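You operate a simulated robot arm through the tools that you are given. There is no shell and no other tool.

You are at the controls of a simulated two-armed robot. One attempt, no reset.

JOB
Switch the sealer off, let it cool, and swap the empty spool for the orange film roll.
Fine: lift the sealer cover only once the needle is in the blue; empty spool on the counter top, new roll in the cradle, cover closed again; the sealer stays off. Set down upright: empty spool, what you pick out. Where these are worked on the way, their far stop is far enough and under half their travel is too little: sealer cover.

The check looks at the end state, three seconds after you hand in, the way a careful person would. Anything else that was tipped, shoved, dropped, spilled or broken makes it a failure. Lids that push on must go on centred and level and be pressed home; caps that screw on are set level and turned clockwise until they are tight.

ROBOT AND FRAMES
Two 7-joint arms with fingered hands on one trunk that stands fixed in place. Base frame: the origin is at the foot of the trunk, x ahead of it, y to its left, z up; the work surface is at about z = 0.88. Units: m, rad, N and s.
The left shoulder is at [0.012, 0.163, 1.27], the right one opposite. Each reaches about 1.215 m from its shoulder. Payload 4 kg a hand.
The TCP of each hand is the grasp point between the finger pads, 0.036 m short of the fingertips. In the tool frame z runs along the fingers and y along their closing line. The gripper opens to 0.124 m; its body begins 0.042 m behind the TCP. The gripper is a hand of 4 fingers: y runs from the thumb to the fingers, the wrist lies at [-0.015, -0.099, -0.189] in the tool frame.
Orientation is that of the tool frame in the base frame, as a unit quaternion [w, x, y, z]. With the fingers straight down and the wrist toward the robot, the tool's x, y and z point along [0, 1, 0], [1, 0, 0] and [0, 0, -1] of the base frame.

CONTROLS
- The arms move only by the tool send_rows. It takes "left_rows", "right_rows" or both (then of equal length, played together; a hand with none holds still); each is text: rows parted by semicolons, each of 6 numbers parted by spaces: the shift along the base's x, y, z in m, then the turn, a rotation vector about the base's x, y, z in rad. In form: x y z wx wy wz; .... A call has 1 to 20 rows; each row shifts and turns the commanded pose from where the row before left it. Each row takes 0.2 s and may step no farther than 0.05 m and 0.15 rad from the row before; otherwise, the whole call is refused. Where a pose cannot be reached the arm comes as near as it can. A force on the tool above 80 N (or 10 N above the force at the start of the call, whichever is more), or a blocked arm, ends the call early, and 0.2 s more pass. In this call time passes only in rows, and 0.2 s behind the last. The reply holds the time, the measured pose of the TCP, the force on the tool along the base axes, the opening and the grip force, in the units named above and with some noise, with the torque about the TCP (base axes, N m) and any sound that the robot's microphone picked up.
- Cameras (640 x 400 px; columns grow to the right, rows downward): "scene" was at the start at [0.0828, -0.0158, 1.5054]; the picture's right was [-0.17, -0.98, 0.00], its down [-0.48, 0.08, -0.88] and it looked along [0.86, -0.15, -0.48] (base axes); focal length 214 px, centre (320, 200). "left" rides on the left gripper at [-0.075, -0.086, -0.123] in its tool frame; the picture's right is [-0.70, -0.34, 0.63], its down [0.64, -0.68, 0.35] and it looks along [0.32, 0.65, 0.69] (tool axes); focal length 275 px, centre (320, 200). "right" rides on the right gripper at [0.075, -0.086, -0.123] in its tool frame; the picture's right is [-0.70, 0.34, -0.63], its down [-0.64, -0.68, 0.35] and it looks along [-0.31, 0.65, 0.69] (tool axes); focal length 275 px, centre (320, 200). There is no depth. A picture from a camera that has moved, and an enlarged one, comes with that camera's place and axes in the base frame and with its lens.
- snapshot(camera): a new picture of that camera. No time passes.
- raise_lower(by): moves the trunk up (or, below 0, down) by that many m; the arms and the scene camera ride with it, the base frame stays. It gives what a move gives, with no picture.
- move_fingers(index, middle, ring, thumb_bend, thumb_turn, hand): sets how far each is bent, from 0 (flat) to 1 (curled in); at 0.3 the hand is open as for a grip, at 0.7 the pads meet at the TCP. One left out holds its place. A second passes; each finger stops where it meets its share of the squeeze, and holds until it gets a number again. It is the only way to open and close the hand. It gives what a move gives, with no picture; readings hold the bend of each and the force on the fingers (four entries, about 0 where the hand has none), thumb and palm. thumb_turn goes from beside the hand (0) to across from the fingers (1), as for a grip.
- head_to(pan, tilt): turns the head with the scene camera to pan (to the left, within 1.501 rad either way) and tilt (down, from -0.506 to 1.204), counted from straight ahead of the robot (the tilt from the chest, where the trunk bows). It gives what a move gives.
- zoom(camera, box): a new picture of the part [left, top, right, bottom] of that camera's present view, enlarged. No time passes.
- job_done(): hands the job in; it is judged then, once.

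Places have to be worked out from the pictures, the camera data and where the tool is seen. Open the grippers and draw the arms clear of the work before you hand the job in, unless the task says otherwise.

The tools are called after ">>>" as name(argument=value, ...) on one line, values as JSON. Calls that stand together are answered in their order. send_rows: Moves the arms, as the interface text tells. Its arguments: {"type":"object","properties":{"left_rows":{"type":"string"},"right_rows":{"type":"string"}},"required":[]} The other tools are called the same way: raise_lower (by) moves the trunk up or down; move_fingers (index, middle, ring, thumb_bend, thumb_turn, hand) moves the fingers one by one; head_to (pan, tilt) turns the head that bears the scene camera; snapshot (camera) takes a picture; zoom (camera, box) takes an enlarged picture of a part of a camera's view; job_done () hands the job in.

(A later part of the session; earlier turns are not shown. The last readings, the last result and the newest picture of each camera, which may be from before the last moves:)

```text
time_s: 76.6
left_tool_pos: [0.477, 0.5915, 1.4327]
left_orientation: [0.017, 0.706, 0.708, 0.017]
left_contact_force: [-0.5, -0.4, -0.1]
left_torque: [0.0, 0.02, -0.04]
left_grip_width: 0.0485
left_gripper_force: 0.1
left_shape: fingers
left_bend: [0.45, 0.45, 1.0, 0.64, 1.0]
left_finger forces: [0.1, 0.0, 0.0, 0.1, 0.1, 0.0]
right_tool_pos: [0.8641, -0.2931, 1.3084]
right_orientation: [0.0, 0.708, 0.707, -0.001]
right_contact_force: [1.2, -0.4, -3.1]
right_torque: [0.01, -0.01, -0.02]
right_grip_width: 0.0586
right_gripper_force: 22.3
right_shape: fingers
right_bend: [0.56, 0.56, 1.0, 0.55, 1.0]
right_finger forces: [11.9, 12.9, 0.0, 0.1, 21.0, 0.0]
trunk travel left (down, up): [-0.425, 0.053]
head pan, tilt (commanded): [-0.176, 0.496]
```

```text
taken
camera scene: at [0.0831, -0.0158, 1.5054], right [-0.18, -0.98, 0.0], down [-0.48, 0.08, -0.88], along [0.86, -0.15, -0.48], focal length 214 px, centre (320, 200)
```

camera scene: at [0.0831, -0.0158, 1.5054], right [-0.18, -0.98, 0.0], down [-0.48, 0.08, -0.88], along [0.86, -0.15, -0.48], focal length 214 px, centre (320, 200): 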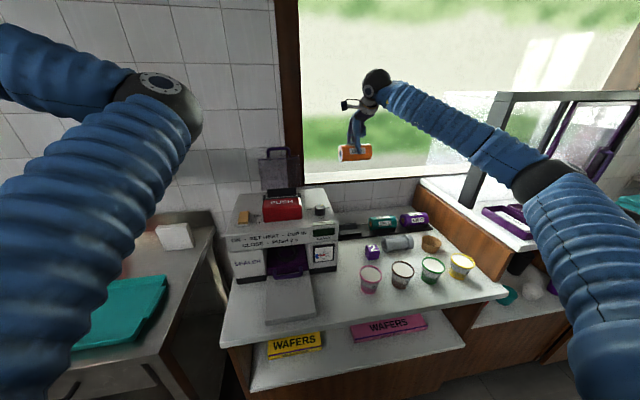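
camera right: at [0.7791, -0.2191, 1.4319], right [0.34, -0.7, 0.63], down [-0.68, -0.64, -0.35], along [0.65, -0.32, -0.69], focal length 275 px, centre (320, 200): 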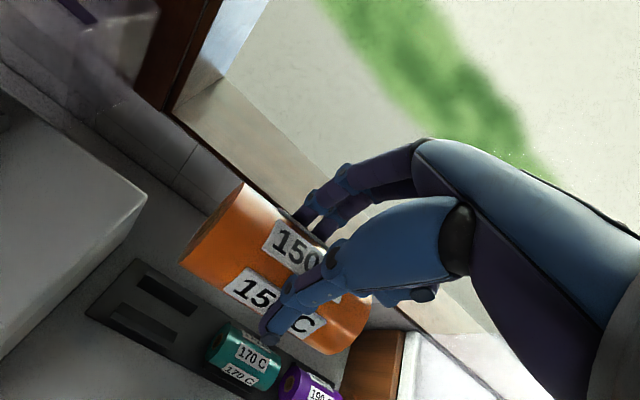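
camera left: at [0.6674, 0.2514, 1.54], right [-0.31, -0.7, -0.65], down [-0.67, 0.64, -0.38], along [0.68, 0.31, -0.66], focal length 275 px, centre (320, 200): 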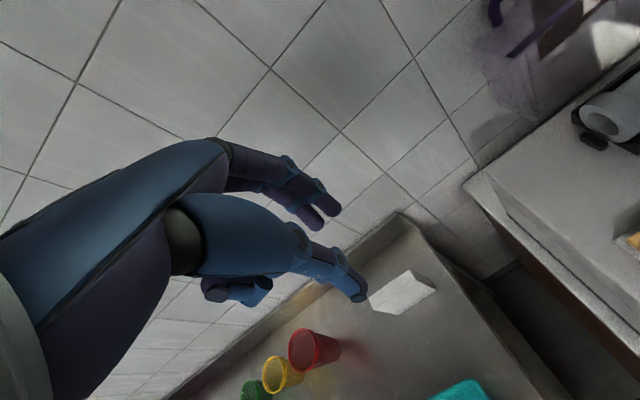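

The roll is held level. I carry it left over the cradle.

>>> send_rows(right_rows="-0.001 0.03 0 0 0 0; -0.001 0.042 0 0 0 0; -0.001 0.042 0 0 0 0; -0.001 0.042 0 0 0 0; -0.001 0.042 0 0 0 0; -0.001 0.042 0 0 0 0; -0.001 0.034 0 0 0 0; 0 0.02 0 0 0 0")

>>> snapshot(camera="right")

>>> zoom(camera="scene", box=[240, 130, 340, 205])

```text
time_s: 78.4
left_tool_pos: [0.4766, 0.593, 1.4325]
left_orientation: [0.016, 0.706, 0.707, 0.016]
left_contact_force: [-0.6, 0.2, 0.1]
left_torque: [0.01, 0.02, -0.01]
left_grip_width: 0.0485
left_gripper_force: 0.0
left_shape: fingers
left_bend: [0.45, 0.45, 1.0, 0.64, 1.0]
left_finger forces: [0.1, 0.0, 0.1, 0.0, 0.1, 0.1]
right_tool_pos: [0.858, 0.001, 1.307]
right_orientation: [0.0, 0.708, 0.706, 0.0]
right_contact_force: [0.1, 1.1, -2.1]
right_torque: [-0.05, 0.0, 0.03]
right_grip_width: 0.0583
right_gripper_force: 22.4
right_shape: fingers
right_bend: [0.56, 0.56, 1.0, 0.55, 1.0]
right_finger forces: [11.8, 12.9, 0.0, 0.0, 20.9, 0.0]
trunk travel left (down, up): [-0.425, 0.053]
head pan, tilt (commanded): [-0.176, 0.496]
```

```text
taken
camera right: at [0.7719, 0.0744, 1.4308], right [0.34, -0.7, 0.63], down [-0.68, -0.64, -0.35], along [0.65, -0.32, -0.69], focal length 275 px, centre (320, 200)
```

right: 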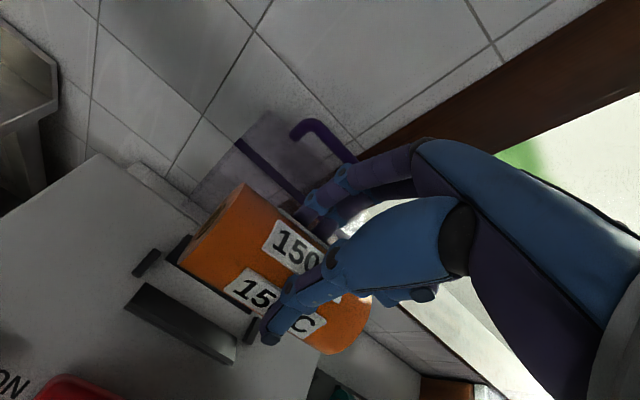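

```text
5.33 times, centred on (290, 168) of scene
camera zoom: at [0.0833, -0.0153, 1.5054], right [-0.18, -0.98, 0.0], down [-0.48, 0.08, -0.88], along [0.86, -0.15, -0.48], focal length 1144 px, centre (480, 373)
```

zoom: 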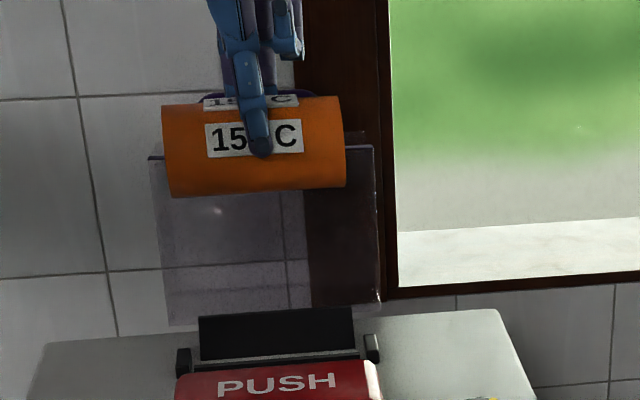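

Roll and cradle centres agree within about 2 mm. I lower toward the cradle, slow near the end.

>>> send_rows(right_rows="0 -0.002 -0.03 0 0 0; 0 0 -0.03 0 0 0; 0 0 -0.03 0 0 0; 0 0 -0.02 0 0 0; 0 0 -0.01 0 0 0")

>>> zoom(camera="right", box=[90, 160, 410, 400])

>>> zoom(camera="scene", box=[240, 140, 340, 205])

```text
time_s: 79.6
left_tool_pos: [0.4769, 0.5926, 1.4325]
left_orientation: [0.016, 0.707, 0.707, 0.016]
left_contact_force: [-0.3, -0.6, 0.8]
left_torque: [-0.03, 0.0, -0.01]
left_grip_width: 0.0485
left_gripper_force: 0.1
left_shape: fingers
left_bend: [0.45, 0.45, 1.0, 0.64, 1.0]
left_finger forces: [0.0, 0.1, 0.1, 0.0, 0.0, 0.0]
right_tool_pos: [0.8574, -0.0025, 1.1874]
right_orientation: [0.0, 0.708, 0.706, 0.0]
right_contact_force: [-0.3, -0.5, -2.4]
right_torque: [0.0, 0.0, 0.0]
right_grip_width: 0.0581
right_gripper_force: 22.5
right_shape: fingers
right_bend: [0.56, 0.56, 1.0, 0.55, 1.0]
right_finger forces: [11.8, 12.8, 0.0, 0.1, 20.8, 0.0]
trunk travel left (down, up): [-0.425, 0.053]
head pan, tilt (commanded): [-0.176, 0.496]
```

```text
1.67 times, centred on (250, 280) of right
camera zoom: at [0.7719, 0.0721, 1.3109], right [0.34, -0.7, 0.63], down [-0.68, -0.64, -0.35], along [0.65, -0.32, -0.69], focal length 459 px, centre (437, 67)
```

zoom: 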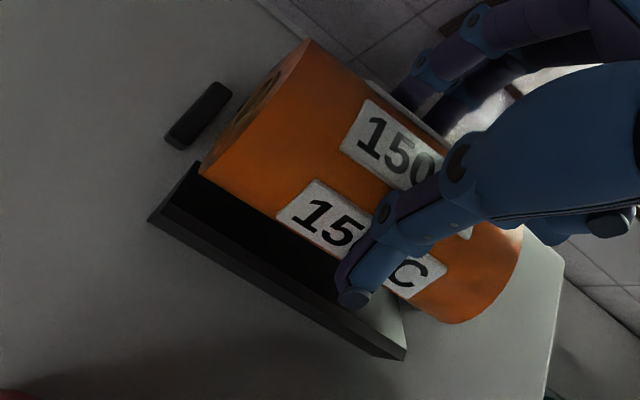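

```text
6.15 times, centred on (290, 172) of scene
camera zoom: at [0.0832, -0.0157, 1.5054], right [-0.17, -0.98, 0.0], down [-0.48, 0.08, -0.88], along [0.86, -0.15, -0.48], focal length 1320 px, centre (505, 369)
```

zoom: 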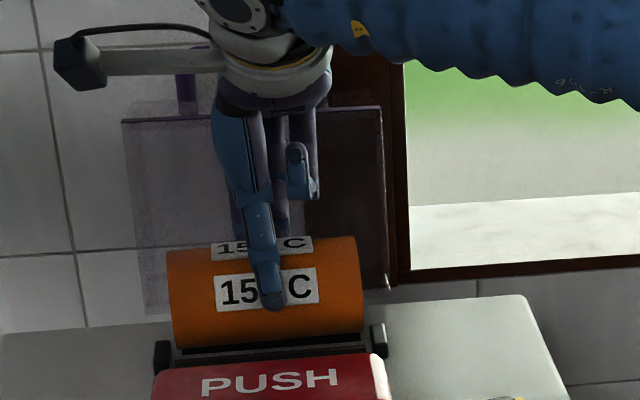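

Still well aligned between the studs. I lower in millimetre-scale steps until contact.

>>> send_rows(right_rows="0 0 -0.006 0 0 0; 0 0 -0.005 0 0 0; 0 0 -0.004 0 0 0")

```text
time_s: 80.4
left_tool_pos: [0.4751, 0.5924, 1.433]
left_orientation: [0.017, 0.706, 0.707, 0.017]
left_contact_force: [0.6, 0.7, -0.4]
left_torque: [0.08, 0.01, 0.01]
left_grip_width: 0.0482
left_gripper_force: 0.0
left_shape: fingers
left_bend: [0.45, 0.45, 1.0, 0.64, 1.0]
left_finger forces: [0.0, 0.0, 0.0, 0.1, 0.0, 0.0]
right_tool_pos: [0.8563, -0.0002, 1.174]
right_orientation: [0.0, 0.708, 0.706, 0.001]
right_contact_force: [-3.2, -1.0, 4.4]
right_torque: [-0.08, 0.13, -0.05]
right_grip_width: 0.0582
right_gripper_force: 24.2
right_shape: fingers
right_bend: [0.56, 0.56, 1.0, 0.55, 1.0]
right_finger forces: [11.5, 12.5, 0.0, 0.0, 24.8, 0.0]
trunk travel left (down, up): [-0.425, 0.053]
head pan, tilt (commanded): [-0.176, 0.496]
```

Contact at z≈1.174 with the push coming from the rear plate, so the roll sits a few mm too far back. I shift 3 mm forward and settle down further.

>>> send_rows(right_rows="-0.002 0 0.002 0 0 0; -0.002 0 0 0 0 0; 0 0 -0.003 0 0 0; 0 0 -0.003 0 0 0")

>>> zoom(camera="right", box=[90, 160, 410, 400])

>>> zoom(camera="scene", box=[240, 140, 340, 205])

```text
time_s: 81.4
left_tool_pos: [0.4747, 0.5919, 1.4334]
left_orientation: [0.016, 0.707, 0.707, 0.016]
left_contact_force: [-0.3, 0.6, 0.1]
left_torque: [-0.03, 0.0, 0.01]
left_grip_width: 0.0482
left_gripper_force: 0.1
left_shape: fingers
left_bend: [0.45, 0.45, 1.0, 0.64, 1.0]
left_finger forces: [0.1, 0.0, 0.0, 0.1, 0.1, 0.0]
right_tool_pos: [0.8535, -0.002, 1.1718]
right_orientation: [0.001, 0.708, 0.706, 0.002]
right_contact_force: [5.7, 0.0, 19.1]
right_torque: [-0.04, 0.16, -0.19]
right_grip_width: 0.0584
right_gripper_force: 28.4
right_shape: fingers
right_bend: [0.55, 0.56, 1.0, 0.55, 1.0]
right_finger forces: [14.4, 14.1, 0.0, 0.1, 28.1, 0.0]
trunk travel left (down, up): [-0.425, 0.053]
head pan, tilt (commanded): [-0.176, 0.496]
```

```text
1.67 times, centred on (250, 280) of right
camera zoom: at [0.7668, 0.0726, 1.2953], right [0.33, -0.7, 0.63], down [-0.68, -0.64, -0.35], along [0.65, -0.32, -0.69], focal length 459 px, centre (437, 67)
```

zoom: 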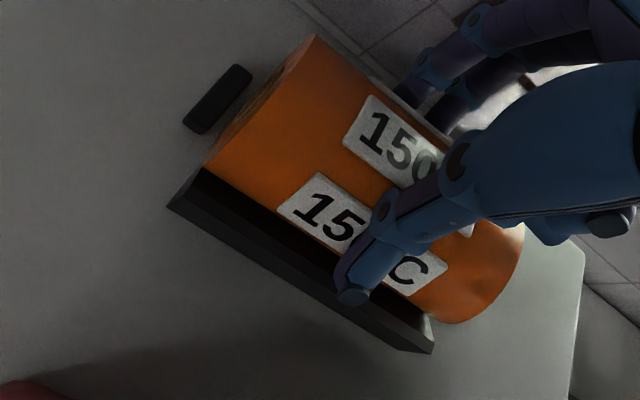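

```text
6.15 times, centred on (290, 172) of scene
camera zoom: at [0.0819, -0.0157, 1.5058], right [-0.17, -0.98, 0.0], down [-0.48, 0.08, -0.88], along [0.86, -0.15, -0.48], focal length 1320 px, centre (505, 369)
```

zoom: 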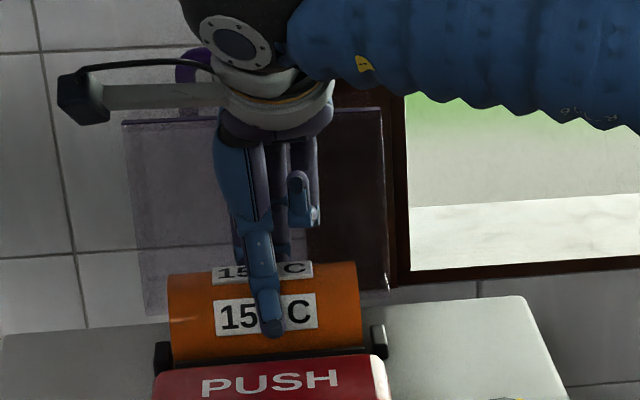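

The roll is bearing in the V now (19 N). I ease the load, then open the fingers so it settles.

>>> send_rows(right_rows="0.001 0 0.002 0 0 0; 0.0005 0 0.001 0 0 0")

>>> move_fingers(hand="right", index=0.52, middle=0.52, thumb_bend=0.5)

>>> zoom(camera="right", box=[90, 160, 410, 400])

>>> zoom(camera="scene", box=[240, 140, 340, 205])

```text
time_s: 82.0
left_tool_pos: [0.4751, 0.5921, 1.4315]
left_orientation: [0.017, 0.707, 0.707, 0.017]
left_contact_force: [0.2, -1.0, -0.5]
left_torque: [-0.01, 0.03, 0.02]
left_grip_width: 0.0487
left_gripper_force: 0.0
left_shape: fingers
left_bend: [0.45, 0.45, 1.0, 0.64, 1.0]
left_finger forces: [0.0, 0.1, 0.1, 0.0, 0.0, 0.1]
right_tool_pos: [0.8539, -0.0008, 1.1715]
right_orientation: [0.0, 0.708, 0.707, 0.0]
right_contact_force: [-2.8, 0.9, 11.6]
right_torque: [-0.02, 0.33, -0.14]
right_grip_width: 0.0582
right_gripper_force: 25.8
right_shape: fingers
right_bend: [0.56, 0.56, 1.0, 0.55, 1.0]
right_finger forces: [11.9, 11.5, 0.0, 0.0, 28.0, 0.0]
trunk travel left (down, up): [-0.425, 0.053]
head pan, tilt (commanded): [-0.176, 0.496]
```

```text
time_s: 83.0
left_tool_pos: [0.476, 0.5927, 1.4329]
left_orientation: [0.016, 0.707, 0.707, 0.017]
left_contact_force: [-0.3, -0.6, -0.3]
left_torque: [-0.01, -0.01, 0.01]
left_grip_width: 0.0482
left_gripper_force: 0.0
left_shape: fingers
left_bend: [0.45, 0.45, 1.0, 0.64, 1.0]
left_finger forces: [0.1, 0.1, 0.0, 0.0, 0.0, 0.0]
right_tool_pos: [0.8558, -0.0012, 1.1734]
right_orientation: [0.0, 0.708, 0.706, 0.0]
right_contact_force: [-3.4, 0.3, 0.2]
right_torque: [-0.02, 0.11, 0.0]
right_grip_width: 0.0639
right_gripper_force: 1.1
right_shape: fingers
right_bend: [0.52, 0.52, 1.0, 0.49, 1.0]
right_finger forces: [0.0, 0.1, 0.1, 0.1, 3.1, 0.0]
trunk travel left (down, up): [-0.425, 0.053]
head pan, tilt (commanded): [-0.176, 0.496]
```

```text
1.67 times, centred on (250, 280) of right
camera zoom: at [0.7688, 0.0728, 1.2956], right [0.34, -0.7, 0.63], down [-0.68, -0.64, -0.35], along [0.65, -0.32, -0.69], focal length 459 px, centre (437, 67)
```

zoom: 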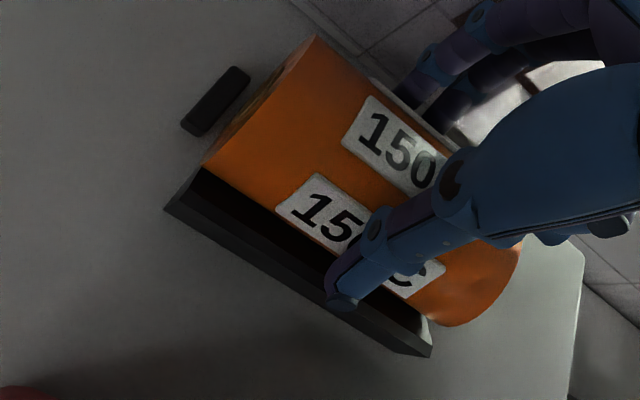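

```text
6.15 times, centred on (290, 172) of scene
camera zoom: at [0.0824, -0.0157, 1.5054], right [-0.17, -0.98, 0.0], down [-0.48, 0.08, -0.88], along [0.86, -0.15, -0.48], focal length 1320 px, centre (505, 369)
```

zoom: 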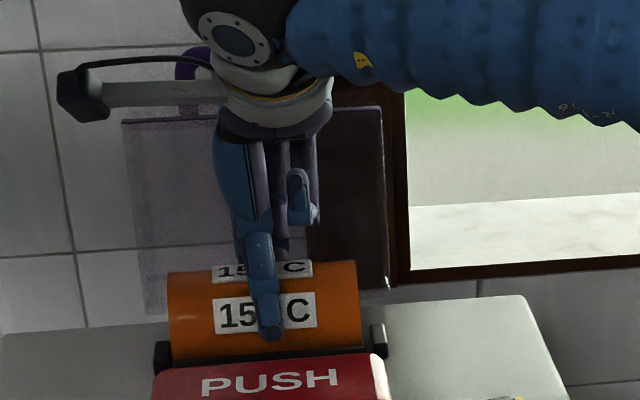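

The roll stays, though the thumb still carries ~3 N from it. I open further to let it settle completely.

>>> move_fingers(hand="right", index=0.47, middle=0.47, thumb_bend=0.43)

>>> zoom(camera="right", box=[90, 160, 410, 400])

>>> zoom(camera="scene", box=[240, 140, 340, 205])

```text
time_s: 84.0
left_tool_pos: [0.4754, 0.5924, 1.4314]
left_orientation: [0.016, 0.707, 0.707, 0.016]
left_contact_force: [0.4, 0.3, -0.3]
left_torque: [0.01, -0.04, -0.01]
left_grip_width: 0.0484
left_gripper_force: 0.0
left_shape: fingers
left_bend: [0.45, 0.45, 1.0, 0.64, 1.0]
left_finger forces: [0.1, 0.0, 0.0, 0.0, 0.0, 0.0]
right_tool_pos: [0.8557, 0.0002, 1.1723]
right_orientation: [0.0, 0.708, 0.707, 0.0]
right_contact_force: [-1.1, -0.5, -1.2]
right_torque: [0.0, 0.0, -0.02]
right_grip_width: 0.0771
right_gripper_force: 0.0
right_shape: fingers
right_bend: [0.47, 0.47, 1.0, 0.43, 0.99]
right_finger forces: [0.0, 0.0, 0.0, 0.1, 0.0, 0.1]
trunk travel left (down, up): [-0.425, 0.053]
head pan, tilt (commanded): [-0.176, 0.496]
```

```text
1.67 times, centred on (250, 280) of right
camera zoom: at [0.7692, 0.0728, 1.2957], right [0.34, -0.7, 0.63], down [-0.68, -0.64, -0.35], along [0.65, -0.32, -0.69], focal length 459 px, centre (437, 67)
```

zoom: 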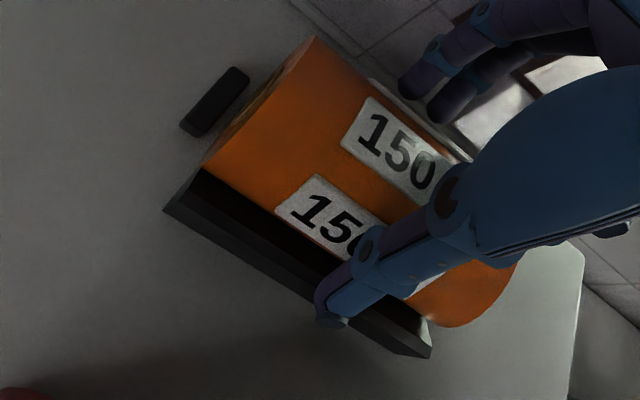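

```text
6.15 times, centred on (290, 172) of scene
camera zoom: at [0.0829, -0.0157, 1.5054], right [-0.17, -0.98, 0.0], down [-0.48, 0.08, -0.88], along [0.86, -0.15, -0.48], focal length 1320 px, centre (505, 369)
```

zoom: 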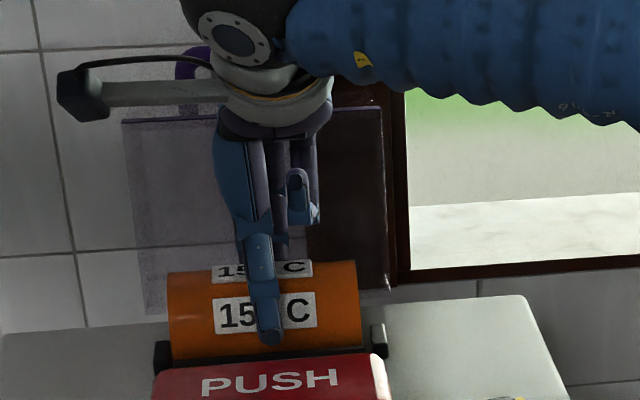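

The roll is seated and the hand is free of it. I lift the hand straight up.

>>> send_rows(right_rows="0 0 0.01 0 0 0; 0 0 0.015 0 0 0; 0 0 0.02 0 0 0; 0 0 0.03 0 0 0; 0 0 0.04 0 0 0; 0 0 0.04 0 0 0")

>>> zoom(camera="right", box=[90, 180, 330, 380])

>>> zoom(camera="scene", box=[240, 140, 340, 205])

```text
time_s: 85.4
left_tool_pos: [0.4748, 0.5927, 1.4325]
left_orientation: [0.018, 0.707, 0.706, 0.016]
left_contact_force: [0.0, -0.4, 0.0]
left_torque: [0.03, 0.0, -0.02]
left_grip_width: 0.0483
left_gripper_force: 0.0
left_shape: fingers
left_bend: [0.45, 0.45, 1.0, 0.64, 1.0]
left_finger forces: [0.0, 0.1, 0.1, 0.0, 0.0, 0.1]
right_tool_pos: [0.8561, -0.0008, 1.328]
right_orientation: [0.0, 0.707, 0.707, 0.0]
right_contact_force: [0.2, 0.1, 0.6]
right_torque: [0.0, -0.01, -0.03]
right_grip_width: 0.0773
right_gripper_force: 0.1
right_shape: fingers
right_bend: [0.47, 0.47, 1.0, 0.43, 0.99]
right_finger forces: [0.0, 0.1, 0.0, 0.0, 0.1, 0.0]
trunk travel left (down, up): [-0.425, 0.053]
head pan, tilt (commanded): [-0.176, 0.496]
```

```text
2.00 times, centred on (210, 280) of right
camera zoom: at [0.7695, 0.073, 1.4511], right [0.34, -0.7, 0.63], down [-0.68, -0.64, -0.35], along [0.65, -0.32, -0.69], focal length 551 px, centre (540, 40)
```

zoom: 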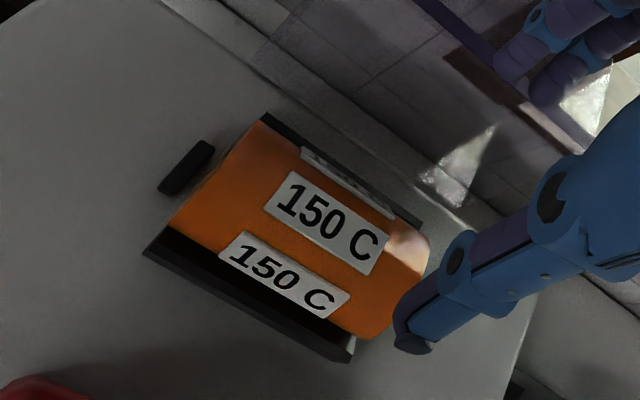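

```text
6.15 times, centred on (290, 172) of scene
camera zoom: at [0.0822, -0.0152, 1.5056], right [-0.17, -0.98, 0.0], down [-0.48, 0.08, -0.88], along [0.86, -0.15, -0.48], focal length 1320 px, centre (505, 369)
```

zoom: 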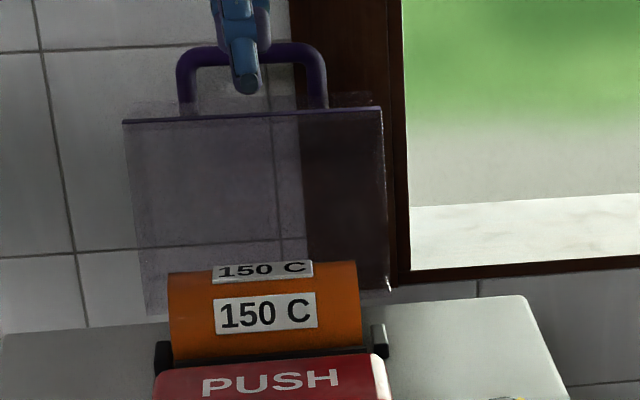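

The orange roll lies squarely in the cradle. Now for closing the cover I need the handle's position; I take a look with the right hand camera.

>>> snapshot(camera="right")

>>> zoom(camera="scene", box=[240, 130, 340, 193])

```text
taken
camera right: at [0.7695, 0.073, 1.4511], right [0.34, -0.7, 0.63], down [-0.68, -0.64, -0.35], along [0.65, -0.32, -0.69], focal length 275 px, centre (320, 200)
```

right: 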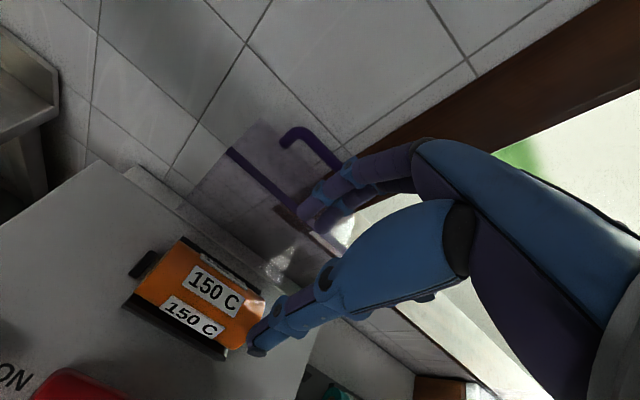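

```text
6.35 times, centred on (290, 162) of scene
camera zoom: at [0.0822, -0.0152, 1.5056], right [-0.17, -0.98, 0.0], down [-0.48, 0.08, -0.88], along [0.86, -0.15, -0.48], focal length 1362 px, centre (510, 444)
```

zoom: 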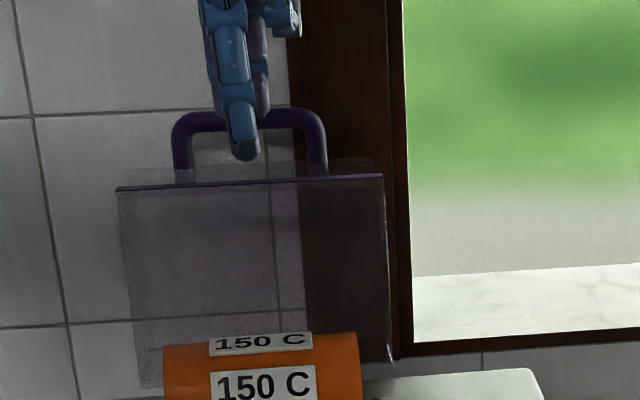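

Bar is now at about (0.987, 1.266): the cover stands at 90° about a hinge near (0.913, 1.105). I move the right hand over the bar so index and middle come down behind it.

>>> send_rows(right_rows="0.02 0 0.007 0 0 0; 0.03 0 0.003 0 0 0; 0.03 0 0 0 0 0; 0.025 0 0 0 0 0; 0.01 0 0 0 0 0")

>>> snapshot(camera="right")

>>> zoom(camera="scene", box=[240, 110, 340, 185])

```text
time_s: 86.6
left_tool_pos: [0.4767, 0.593, 1.4322]
left_orientation: [0.017, 0.706, 0.707, 0.016]
left_contact_force: [0.8, -1.1, -0.5]
left_torque: [0.0, -0.03, 0.05]
left_grip_width: 0.0484
left_gripper_force: 0.1
left_shape: fingers
left_bend: [0.45, 0.45, 1.0, 0.64, 1.0]
left_finger forces: [0.1, 0.1, 0.0, 0.0, 0.1, 0.0]
right_tool_pos: [0.97, -0.0022, 1.337]
right_orientation: [0.0, 0.707, 0.707, 0.001]
right_contact_force: [-0.7, 0.5, -0.6]
right_torque: [0.0, 0.0, 0.01]
right_grip_width: 0.0773
right_gripper_force: 0.1
right_shape: fingers
right_bend: [0.47, 0.47, 1.0, 0.43, 0.99]
right_finger forces: [0.0, 0.0, 0.0, 0.1, 0.1, 0.0]
trunk travel left (down, up): [-0.425, 0.053]
head pan, tilt (commanded): [-0.176, 0.496]
```

```text
taken
camera right: at [0.8845, 0.0717, 1.4604], right [0.34, -0.7, 0.63], down [-0.68, -0.64, -0.35], along [0.65, -0.32, -0.69], focal length 275 px, centre (320, 200)
```

right: 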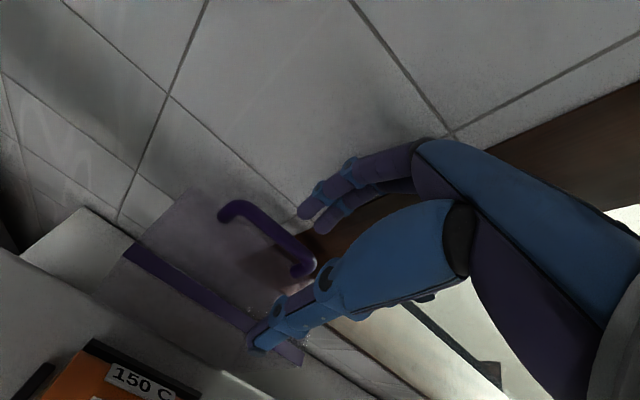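

```text
5.33 times, centred on (290, 148) of scene
camera zoom: at [0.083, -0.0157, 1.5054], right [-0.18, -0.98, 0.0], down [-0.48, 0.08, -0.88], along [0.86, -0.15, -0.48], focal length 1144 px, centre (480, 480)
```

zoom: 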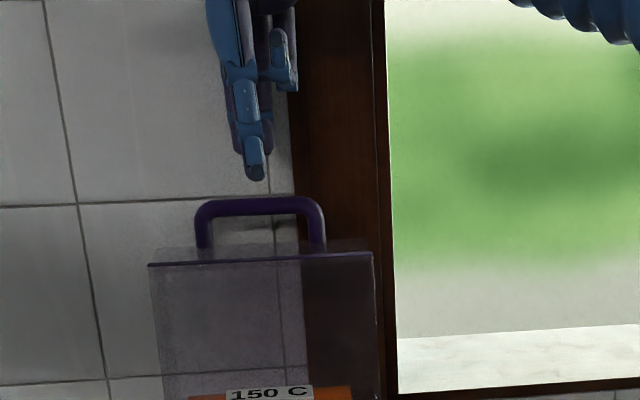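

The bar measures nearer x≈0.995–1.0, so the gap to the wall behind matters. I zoom to judge that gap.

>>> zoom(camera="right", box=[130, 120, 450, 320])

>>> zoom(camera="left", box=[0, 0, 640, 400])

```text
2.00 times, centred on (290, 220) of right
camera zoom: at [0.8845, 0.0717, 1.4604], right [0.34, -0.7, 0.63], down [-0.68, -0.64, -0.35], along [0.65, -0.32, -0.69], focal length 551 px, centre (380, 160)
```

zoom: 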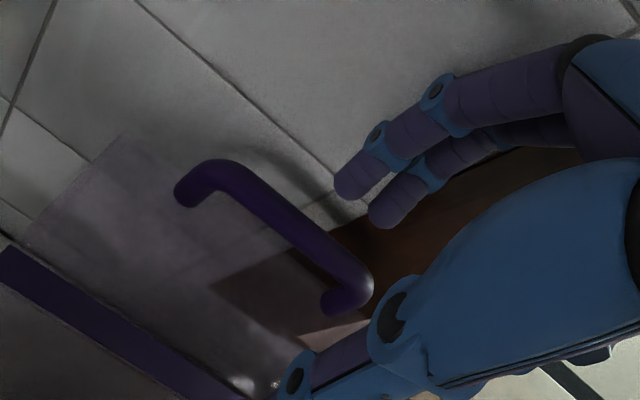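

```text
1.00 times, centred on (320, 200) of left (not enlarged: the box is as wide or as high as the picture)
camera zoom: at [0.3857, 0.5176, 1.55], right [-0.31, -0.7, -0.65], down [-0.67, 0.64, -0.38], along [0.68, 0.32, -0.66], focal length 275 px, centre (320, 200)
```

zoom: 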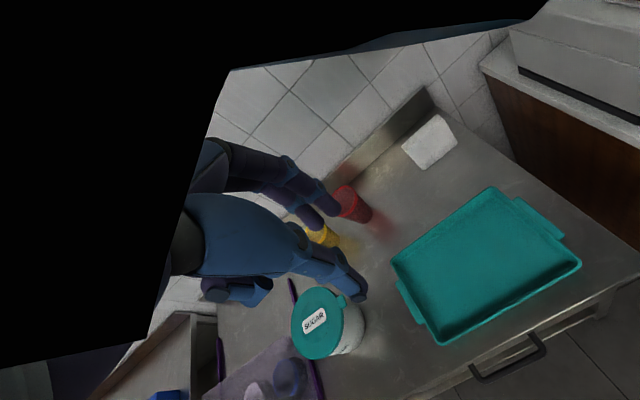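

Triangulating the grout line puts the wall at x≈1.046, leaving about 3.7 cm behind the bar. I bend the fingers slightly more, shift forward, and lower them behind the bar.

>>> move_fingers(hand="right", index=0.53, middle=0.53, thumb_bend=0.4)

>>> send_rows(right_rows="0.01 0 0 0 0 0; 0.008 0 0 0 0 0; 0 0 -0.012 0 0 0; 0 0 -0.01 0 0 0")

>>> zoom(camera="right", box=[130, 120, 450, 320])

>>> zoom(camera="scene", box=[250, 120, 330, 170])

```text
time_s: 87.6
left_tool_pos: [0.4753, 0.5914, 1.4332]
left_orientation: [0.016, 0.706, 0.707, 0.016]
left_contact_force: [-0.6, -0.1, 0.1]
left_torque: [0.01, 0.03, -0.01]
left_grip_width: 0.0486
left_gripper_force: 0.0
left_shape: fingers
left_bend: [0.45, 0.45, 1.0, 0.64, 1.0]
left_finger forces: [0.1, 0.1, 0.0, 0.0, 0.0, 0.0]
right_tool_pos: [0.9702, -0.0004, 1.3369]
right_orientation: [0.0, 0.708, 0.706, 0.0]
right_contact_force: [-0.2, 0.7, -0.5]
right_torque: [0.0, 0.0, -0.02]
right_grip_width: 0.073
right_gripper_force: 0.1
right_shape: fingers
right_bend: [0.53, 0.53, 1.0, 0.4, 0.99]
right_finger forces: [0.1, 0.1, 0.0, 0.1, 0.0, 0.0]
trunk travel left (down, up): [-0.425, 0.053]
head pan, tilt (commanded): [-0.176, 0.496]
```

```text
time_s: 88.6
left_tool_pos: [0.474, 0.5943, 1.4328]
left_orientation: [0.018, 0.707, 0.707, 0.017]
left_contact_force: [-0.3, -0.2, 0.5]
left_torque: [-0.02, -0.03, 0.0]
left_grip_width: 0.0483
left_gripper_force: 0.0
left_shape: fingers
left_bend: [0.45, 0.45, 1.0, 0.64, 1.0]
left_finger forces: [0.0, 0.0, 0.1, 0.0, 0.0, 0.0]
right_tool_pos: [0.9846, -0.0003, 1.3179]
right_orientation: [0.001, 0.707, 0.708, 0.0]
right_contact_force: [-21.9, -0.8, 5.2]
right_torque: [-0.05, -0.63, -0.27]
right_grip_width: 0.0729
right_gripper_force: 10.8
right_shape: fingers
right_bend: [0.53, 0.6, 1.0, 0.4, 0.99]
right_finger forces: [0.0, 20.6, 0.1, 0.1, 0.0, 0.0]
trunk travel left (down, up): [-0.425, 0.053]
head pan, tilt (commanded): [-0.176, 0.496]
```

```text
2.00 times, centred on (290, 220) of right
camera zoom: at [0.8984, 0.0733, 1.4407], right [0.34, -0.7, 0.63], down [-0.68, -0.64, -0.35], along [0.65, -0.32, -0.69], focal length 551 px, centre (380, 160)
```

zoom: 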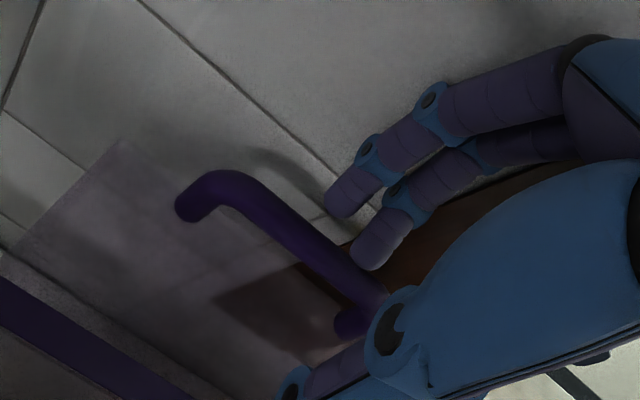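

```text
8.00 times, centred on (290, 145) of scene
camera zoom: at [0.0795, -0.0155, 1.5056], right [-0.17, -0.98, 0.0], down [-0.47, 0.08, -0.88], along [0.86, -0.15, -0.48], focal length 1716 px, centre (560, 640)
```

zoom: 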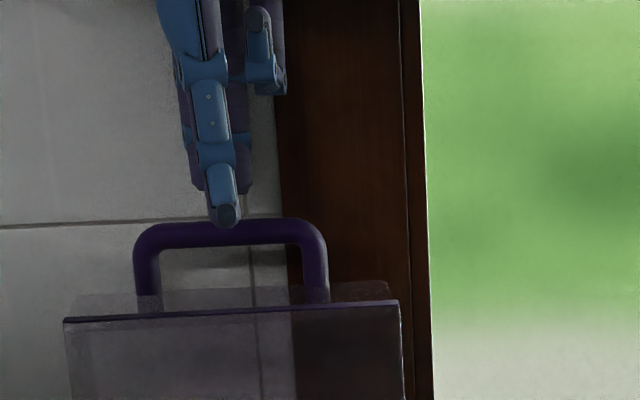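

The middle finger hit the window frame post (21 N), so I back off, curl it away and use only the index finger, shifted left over the tiled part.

>>> send_rows(right_rows="-0.012 0 0 0 0 0; -0.004 0.006 0.012 0 0 0; 0 0.008 0.01 0 0 0")

>>> move_fingers(hand="right", index=0.53, middle=1, thumb_bend=0.3)

>>> zoom(camera="right", box=[130, 120, 450, 320])

>>> zoom(camera="scene", box=[250, 120, 330, 170])

```text
time_s: 89.4
left_tool_pos: [0.4766, 0.5929, 1.432]
left_orientation: [0.017, 0.707, 0.707, 0.016]
left_contact_force: [0.3, 0.4, 0.0]
left_torque: [-0.03, 0.0, 0.02]
left_grip_width: 0.0486
left_gripper_force: 0.1
left_shape: fingers
left_bend: [0.45, 0.45, 1.0, 0.64, 1.0]
left_finger forces: [0.0, 0.1, 0.1, 0.0, 0.0, 0.0]
right_tool_pos: [0.9724, 0.0129, 1.3369]
right_orientation: [0.0, 0.707, 0.707, 0.001]
right_contact_force: [-0.1, 0.3, -0.3]
right_torque: [-0.03, 0.03, -0.03]
right_grip_width: 0.0729
right_gripper_force: 0.1
right_shape: fingers
right_bend: [0.53, 0.53, 1.0, 0.4, 0.99]
right_finger forces: [0.0, 0.0, 0.0, 0.0, 0.0, 0.0]
trunk travel left (down, up): [-0.425, 0.053]
head pan, tilt (commanded): [-0.176, 0.496]
```

```text
time_s: 90.4
left_tool_pos: [0.4769, 0.5933, 1.4321]
left_orientation: [0.016, 0.707, 0.707, 0.017]
left_contact_force: [-0.6, 0.7, 0.1]
left_torque: [0.01, -0.01, -0.01]
left_grip_width: 0.0481
left_gripper_force: 0.1
left_shape: fingers
left_bend: [0.45, 0.45, 1.0, 0.64, 1.0]
left_finger forces: [0.0, 0.0, 0.0, 0.2, 0.1, 0.0]
right_tool_pos: [0.9728, 0.0131, 1.3376]
right_orientation: [0.001, 0.708, 0.707, 0.001]
right_contact_force: [0.4, 0.4, 1.3]
right_torque: [-0.01, 0.01, -0.01]
right_grip_width: 0.0879
right_gripper_force: 0.1
right_shape: fingers
right_bend: [0.53, 1.0, 1.0, 0.3, 0.98]
right_finger forces: [0.0, 0.1, 0.0, 0.1, 0.1, 0.0]
trunk travel left (down, up): [-0.425, 0.053]
head pan, tilt (commanded): [-0.176, 0.496]
```

```text
2.00 times, centred on (290, 220) of right
camera zoom: at [0.8862, 0.0867, 1.4607], right [0.34, -0.7, 0.63], down [-0.68, -0.64, -0.35], along [0.65, -0.32, -0.69], focal length 551 px, centre (380, 160)
```

zoom: 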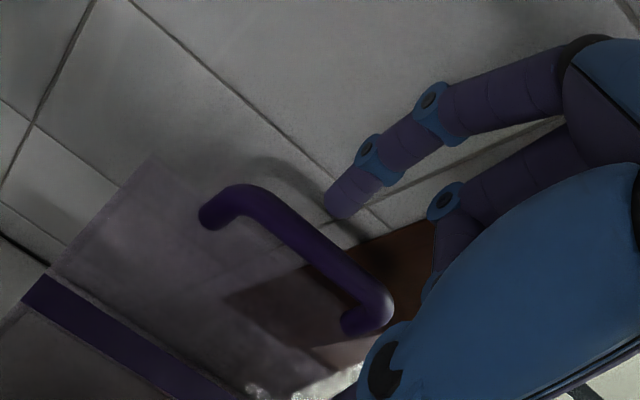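

```text
8.00 times, centred on (290, 145) of scene
camera zoom: at [0.0829, -0.0154, 1.5055], right [-0.17, -0.98, 0.0], down [-0.48, 0.08, -0.88], along [0.86, -0.15, -0.48], focal length 1716 px, centre (560, 640)
```

zoom: 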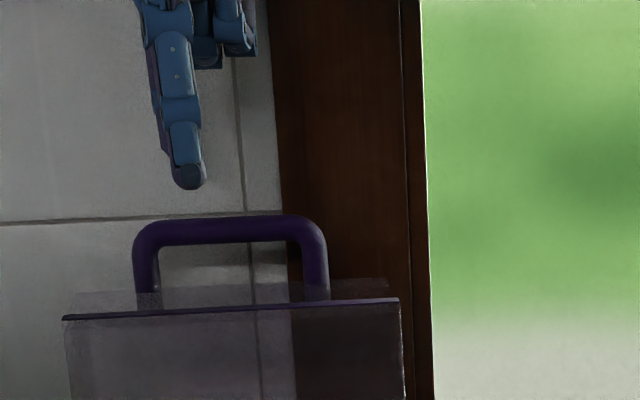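

Only the index remains extended, over the tiled part. I straighten it slightly and ease forward at this height, checking for wall contact before descending.

>>> move_fingers(hand="right", index=0.47)

>>> send_rows(right_rows="0.006 0.003 0 0 0 0; 0.004 0 0 0 0 0")

>>> zoom(camera="right", box=[130, 120, 450, 320])

```text
time_s: 91.4
left_tool_pos: [0.4768, 0.5929, 1.4319]
left_orientation: [0.016, 0.707, 0.707, 0.016]
left_contact_force: [0.6, 0.3, 0.0]
left_torque: [0.03, 0.01, 0.01]
left_grip_width: 0.0485
left_gripper_force: 0.0
left_shape: fingers
left_bend: [0.45, 0.45, 1.0, 0.64, 1.0]
left_finger forces: [0.1, 0.0, 0.0, 0.0, 0.1, 0.0]
right_tool_pos: [0.9724, 0.0136, 1.3368]
right_orientation: [-0.001, 0.708, 0.706, 0.0]
right_contact_force: [0.3, 0.5, -0.4]
right_torque: [-0.01, 0.0, 0.0]
right_grip_width: 0.097
right_gripper_force: 0.0
right_shape: fingers
right_bend: [0.47, 1.0, 1.0, 0.3, 0.98]
right_finger forces: [0.0, 0.0, 0.1, 0.0, 0.0, 0.0]
trunk travel left (down, up): [-0.425, 0.053]
head pan, tilt (commanded): [-0.176, 0.496]
```

```text
time_s: 92.0
left_tool_pos: [0.4764, 0.5927, 1.4322]
left_orientation: [0.016, 0.707, 0.707, 0.016]
left_contact_force: [0.2, 0.0, -0.2]
left_torque: [-0.03, 0.02, -0.04]
left_grip_width: 0.0482
left_gripper_force: 0.1
left_shape: fingers
left_bend: [0.45, 0.45, 1.0, 0.64, 1.0]
left_finger forces: [0.1, 0.1, 0.0, 0.0, 0.1, 0.0]
right_tool_pos: [0.9827, 0.0161, 1.3376]
right_orientation: [0.0, 0.708, 0.707, -0.001]
right_contact_force: [0.6, 0.2, 0.0]
right_torque: [-0.01, 0.02, -0.03]
right_grip_width: 0.0971
right_gripper_force: 0.1
right_shape: fingers
right_bend: [0.47, 1.0, 1.0, 0.3, 0.98]
right_finger forces: [0.0, 0.0, 0.0, 0.1, 0.0, 0.1]
trunk travel left (down, up): [-0.425, 0.053]
head pan, tilt (commanded): [-0.176, 0.496]
```

```text
2.00 times, centred on (290, 220) of right
camera zoom: at [0.8963, 0.0897, 1.4604], right [0.34, -0.7, 0.63], down [-0.68, -0.64, -0.35], along [0.65, -0.32, -0.69], focal length 551 px, centre (380, 160)
```

zoom: 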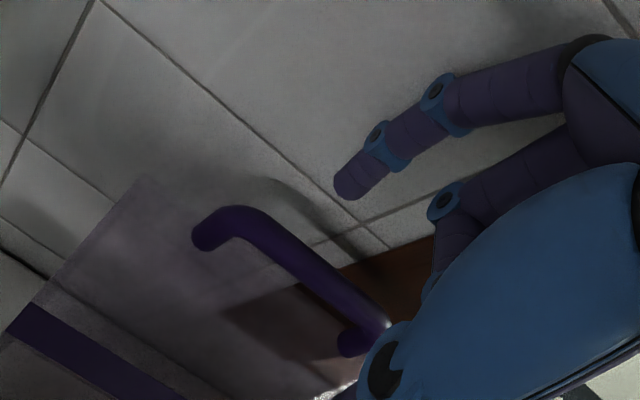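

No contact with the wall. I descend in steps behind the bar.

>>> send_rows(right_rows="0.001 0 -0.012 0 0 0; 0.001 0 -0.012 0 0 0; 0 0 -0.01 0 0 0")

>>> zoom(camera="right", box=[130, 120, 450, 320])

>>> zoom(camera="scene", box=[250, 120, 330, 170])

```text
time_s: 92.8
left_tool_pos: [0.4772, 0.5928, 1.4319]
left_orientation: [0.015, 0.707, 0.707, 0.016]
left_contact_force: [-0.7, -0.5, 0.0]
left_torque: [0.02, 0.02, 0.0]
left_grip_width: 0.0484
left_gripper_force: 0.1
left_shape: fingers
left_bend: [0.45, 0.45, 1.0, 0.64, 1.0]
left_finger forces: [0.0, 0.1, 0.1, 0.1, 0.0, 0.0]
right_tool_pos: [0.985, 0.0161, 1.3025]
right_orientation: [0.0, 0.708, 0.706, 0.0]
right_contact_force: [-0.5, 0.3, -0.2]
right_torque: [0.01, -0.03, 0.02]
right_grip_width: 0.0967
right_gripper_force: 0.0
right_shape: fingers
right_bend: [0.47, 1.0, 1.0, 0.3, 0.98]
right_finger forces: [0.0, 0.0, 0.0, 0.0, 0.0, 0.0]
trunk travel left (down, up): [-0.425, 0.053]
head pan, tilt (commanded): [-0.176, 0.496]
```

```text
2.00 times, centred on (290, 220) of right
camera zoom: at [0.8989, 0.0894, 1.4261], right [0.34, -0.7, 0.63], down [-0.68, -0.64, -0.35], along [0.65, -0.32, -0.69], focal length 551 px, centre (380, 160)
```

zoom: 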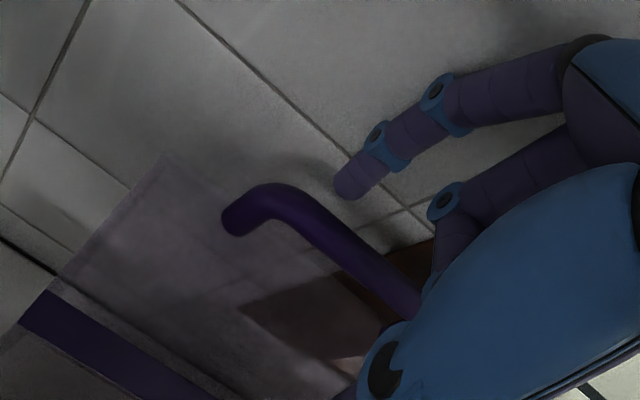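

```text
8.00 times, centred on (290, 145) of scene
camera zoom: at [0.0831, -0.0157, 1.5054], right [-0.17, -0.98, 0.0], down [-0.48, 0.08, -0.88], along [0.86, -0.15, -0.48], focal length 1716 px, centre (560, 640)
```

zoom: 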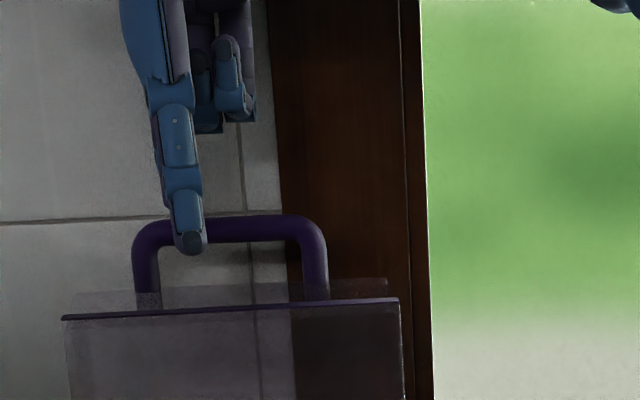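

Still free. I lower 1.8 cm more so the index tip is behind the bar.

>>> send_rows(right_rows="0 0 -0.009 0 0 0; 0 0 -0.009 0 0 0")

>>> zoom(camera="right", box=[130, 120, 450, 320])

```text
time_s: 93.4
left_tool_pos: [0.4766, 0.5931, 1.4319]
left_orientation: [0.016, 0.707, 0.707, 0.016]
left_contact_force: [-0.5, 0.2, -0.8]
left_torque: [0.01, -0.01, 0.02]
left_grip_width: 0.0484
left_gripper_force: 0.0
left_shape: fingers
left_bend: [0.45, 0.45, 1.0, 0.64, 1.0]
left_finger forces: [0.0, 0.1, 0.0, 0.0, 0.0, 0.0]
right_tool_pos: [0.9845, 0.0158, 1.2831]
right_orientation: [-0.001, 0.708, 0.707, 0.001]
right_contact_force: [-0.8, 0.4, -0.6]
right_torque: [0.01, 0.03, 0.0]
right_grip_width: 0.0967
right_gripper_force: 0.2
right_shape: fingers
right_bend: [0.47, 1.0, 1.0, 0.3, 0.98]
right_finger forces: [0.0, 0.1, 0.1, 0.0, 0.0, 0.0]
trunk travel left (down, up): [-0.425, 0.053]
head pan, tilt (commanded): [-0.176, 0.496]
```

```text
2.00 times, centred on (290, 220) of right
camera zoom: at [0.8988, 0.0896, 1.408], right [0.34, -0.7, 0.63], down [-0.68, -0.64, -0.35], along [0.65, -0.32, -0.69], focal length 551 px, centre (380, 160)
```

zoom: 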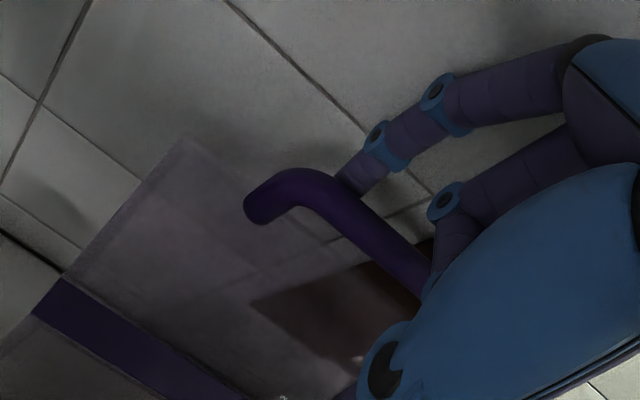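

The index tip is behind the bar with no contact. I now pull the handle forward along its arc.

>>> send_rows(right_rows="-0.006 0 0 0 0 0; -0.0145 0 0.005 0 0 0; -0.0145 0 0.006 0 0 0; -0.0153 0 0.0035 0 0 0; -0.0153 0 0.0035 0 0 0")

>>> snapshot(camera="right")

>>> zoom(camera="scene", box=[240, 120, 340, 195])

```text
time_s: 94.6
left_tool_pos: [0.476, 0.5928, 1.4321]
left_orientation: [0.016, 0.707, 0.707, 0.016]
left_contact_force: [-0.4, 0.4, -0.1]
left_torque: [-0.02, 0.0, -0.01]
left_grip_width: 0.0485
left_gripper_force: 0.1
left_shape: fingers
left_bend: [0.45, 0.45, 1.0, 0.64, 1.0]
left_finger forces: [0.1, 0.0, 0.0, 0.0, 0.0, 0.0]
right_tool_pos: [0.9186, 0.0155, 1.3029]
right_orientation: [-0.001, 0.707, 0.707, 0.0]
right_contact_force: [1.0, -0.1, 0.5]
right_torque: [-0.04, -0.04, -0.03]
right_grip_width: 0.0986
right_gripper_force: 0.4
right_shape: fingers
right_bend: [0.46, 1.0, 1.0, 0.3, 0.98]
right_finger forces: [0.7, 0.0, 0.0, 0.0, 0.0, 0.0]
trunk travel left (down, up): [-0.425, 0.053]
head pan, tilt (commanded): [-0.176, 0.496]
```

```text
taken
camera right: at [0.8321, 0.0896, 1.4266], right [0.34, -0.7, 0.63], down [-0.68, -0.64, -0.35], along [0.65, -0.32, -0.69], focal length 275 px, centre (320, 200)
```

right: 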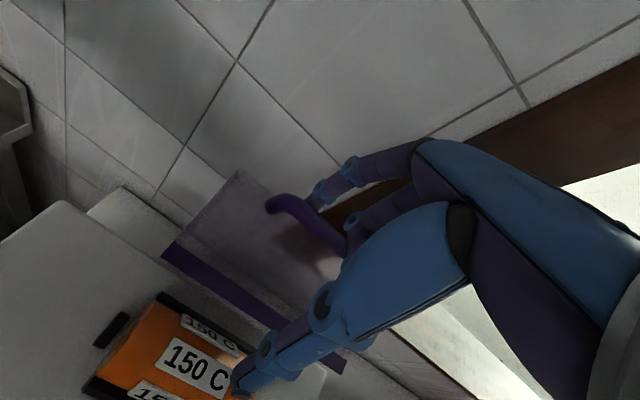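

```text
5.33 times, centred on (290, 158) of scene
camera zoom: at [0.0825, -0.0159, 1.5055], right [-0.17, -0.98, 0.0], down [-0.48, 0.08, -0.88], along [0.86, -0.15, -0.48], focal length 1144 px, centre (480, 427)
```

zoom: 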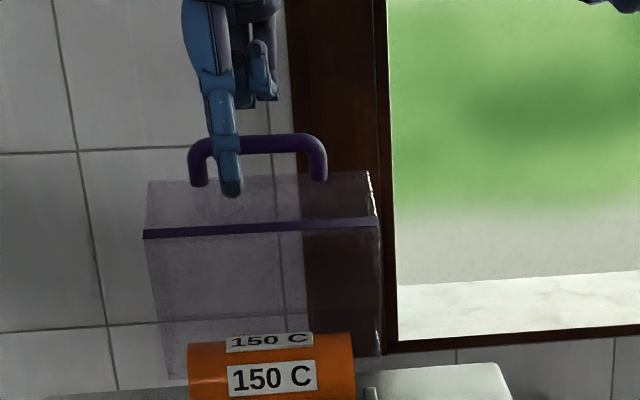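

The cover follows with almost no force. I continue along the arc to about 35° open.

>>> send_rows(right_rows="-0.0157 0 0.0008 0 0 0; -0.0157 0 0.0008 0 0 0; -0.0155 0 -0.0019 0 0 0; -0.0155 0 -0.0019 0 0 0; -0.015 0 -0.0046 0 0 0; -0.015 0 -0.0046 0 0 0")

>>> snapshot(camera="right")

>>> zoom(camera="scene", box=[240, 120, 340, 195])

```text
time_s: 96.0
left_tool_pos: [0.4758, 0.5925, 1.4319]
left_orientation: [0.017, 0.707, 0.707, 0.016]
left_contact_force: [0.2, -0.9, 0.3]
left_torque: [0.01, -0.04, 0.04]
left_grip_width: 0.0484
left_gripper_force: 0.1
left_shape: fingers
left_bend: [0.45, 0.45, 1.0, 0.64, 1.0]
left_finger forces: [0.1, 0.0, 0.1, 0.0, 0.0, 0.0]
right_tool_pos: [0.8265, 0.0156, 1.2915]
right_orientation: [-0.001, 0.708, 0.706, 0.0]
right_contact_force: [0.3, -0.5, 0.1]
right_torque: [0.04, 0.02, 0.02]
right_grip_width: 0.098
right_gripper_force: 0.5
right_shape: fingers
right_bend: [0.47, 1.0, 1.0, 0.3, 0.98]
right_finger forces: [0.6, 0.0, 0.0, 0.1, 0.0, 0.0]
trunk travel left (down, up): [-0.425, 0.053]
head pan, tilt (commanded): [-0.176, 0.496]
```

```text
taken
camera right: at [0.7405, 0.0898, 1.4158], right [0.34, -0.7, 0.63], down [-0.68, -0.64, -0.35], along [0.65, -0.32, -0.69], focal length 275 px, centre (320, 200)
```

right: 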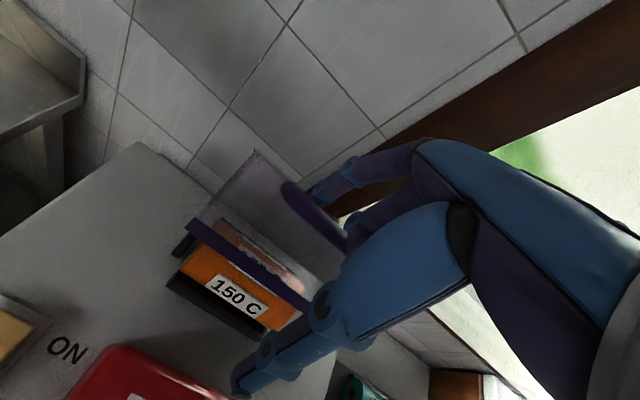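

```text
5.33 times, centred on (290, 158) of scene
camera zoom: at [0.0828, -0.016, 1.5054], right [-0.17, -0.98, 0.0], down [-0.48, 0.08, -0.88], along [0.86, -0.15, -0.48], focal length 1144 px, centre (480, 427)
```

zoom: 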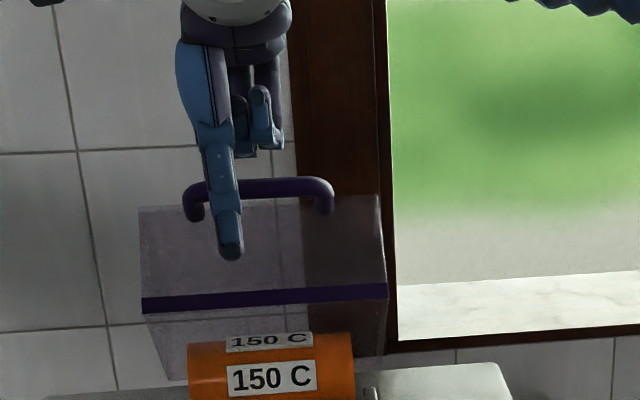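

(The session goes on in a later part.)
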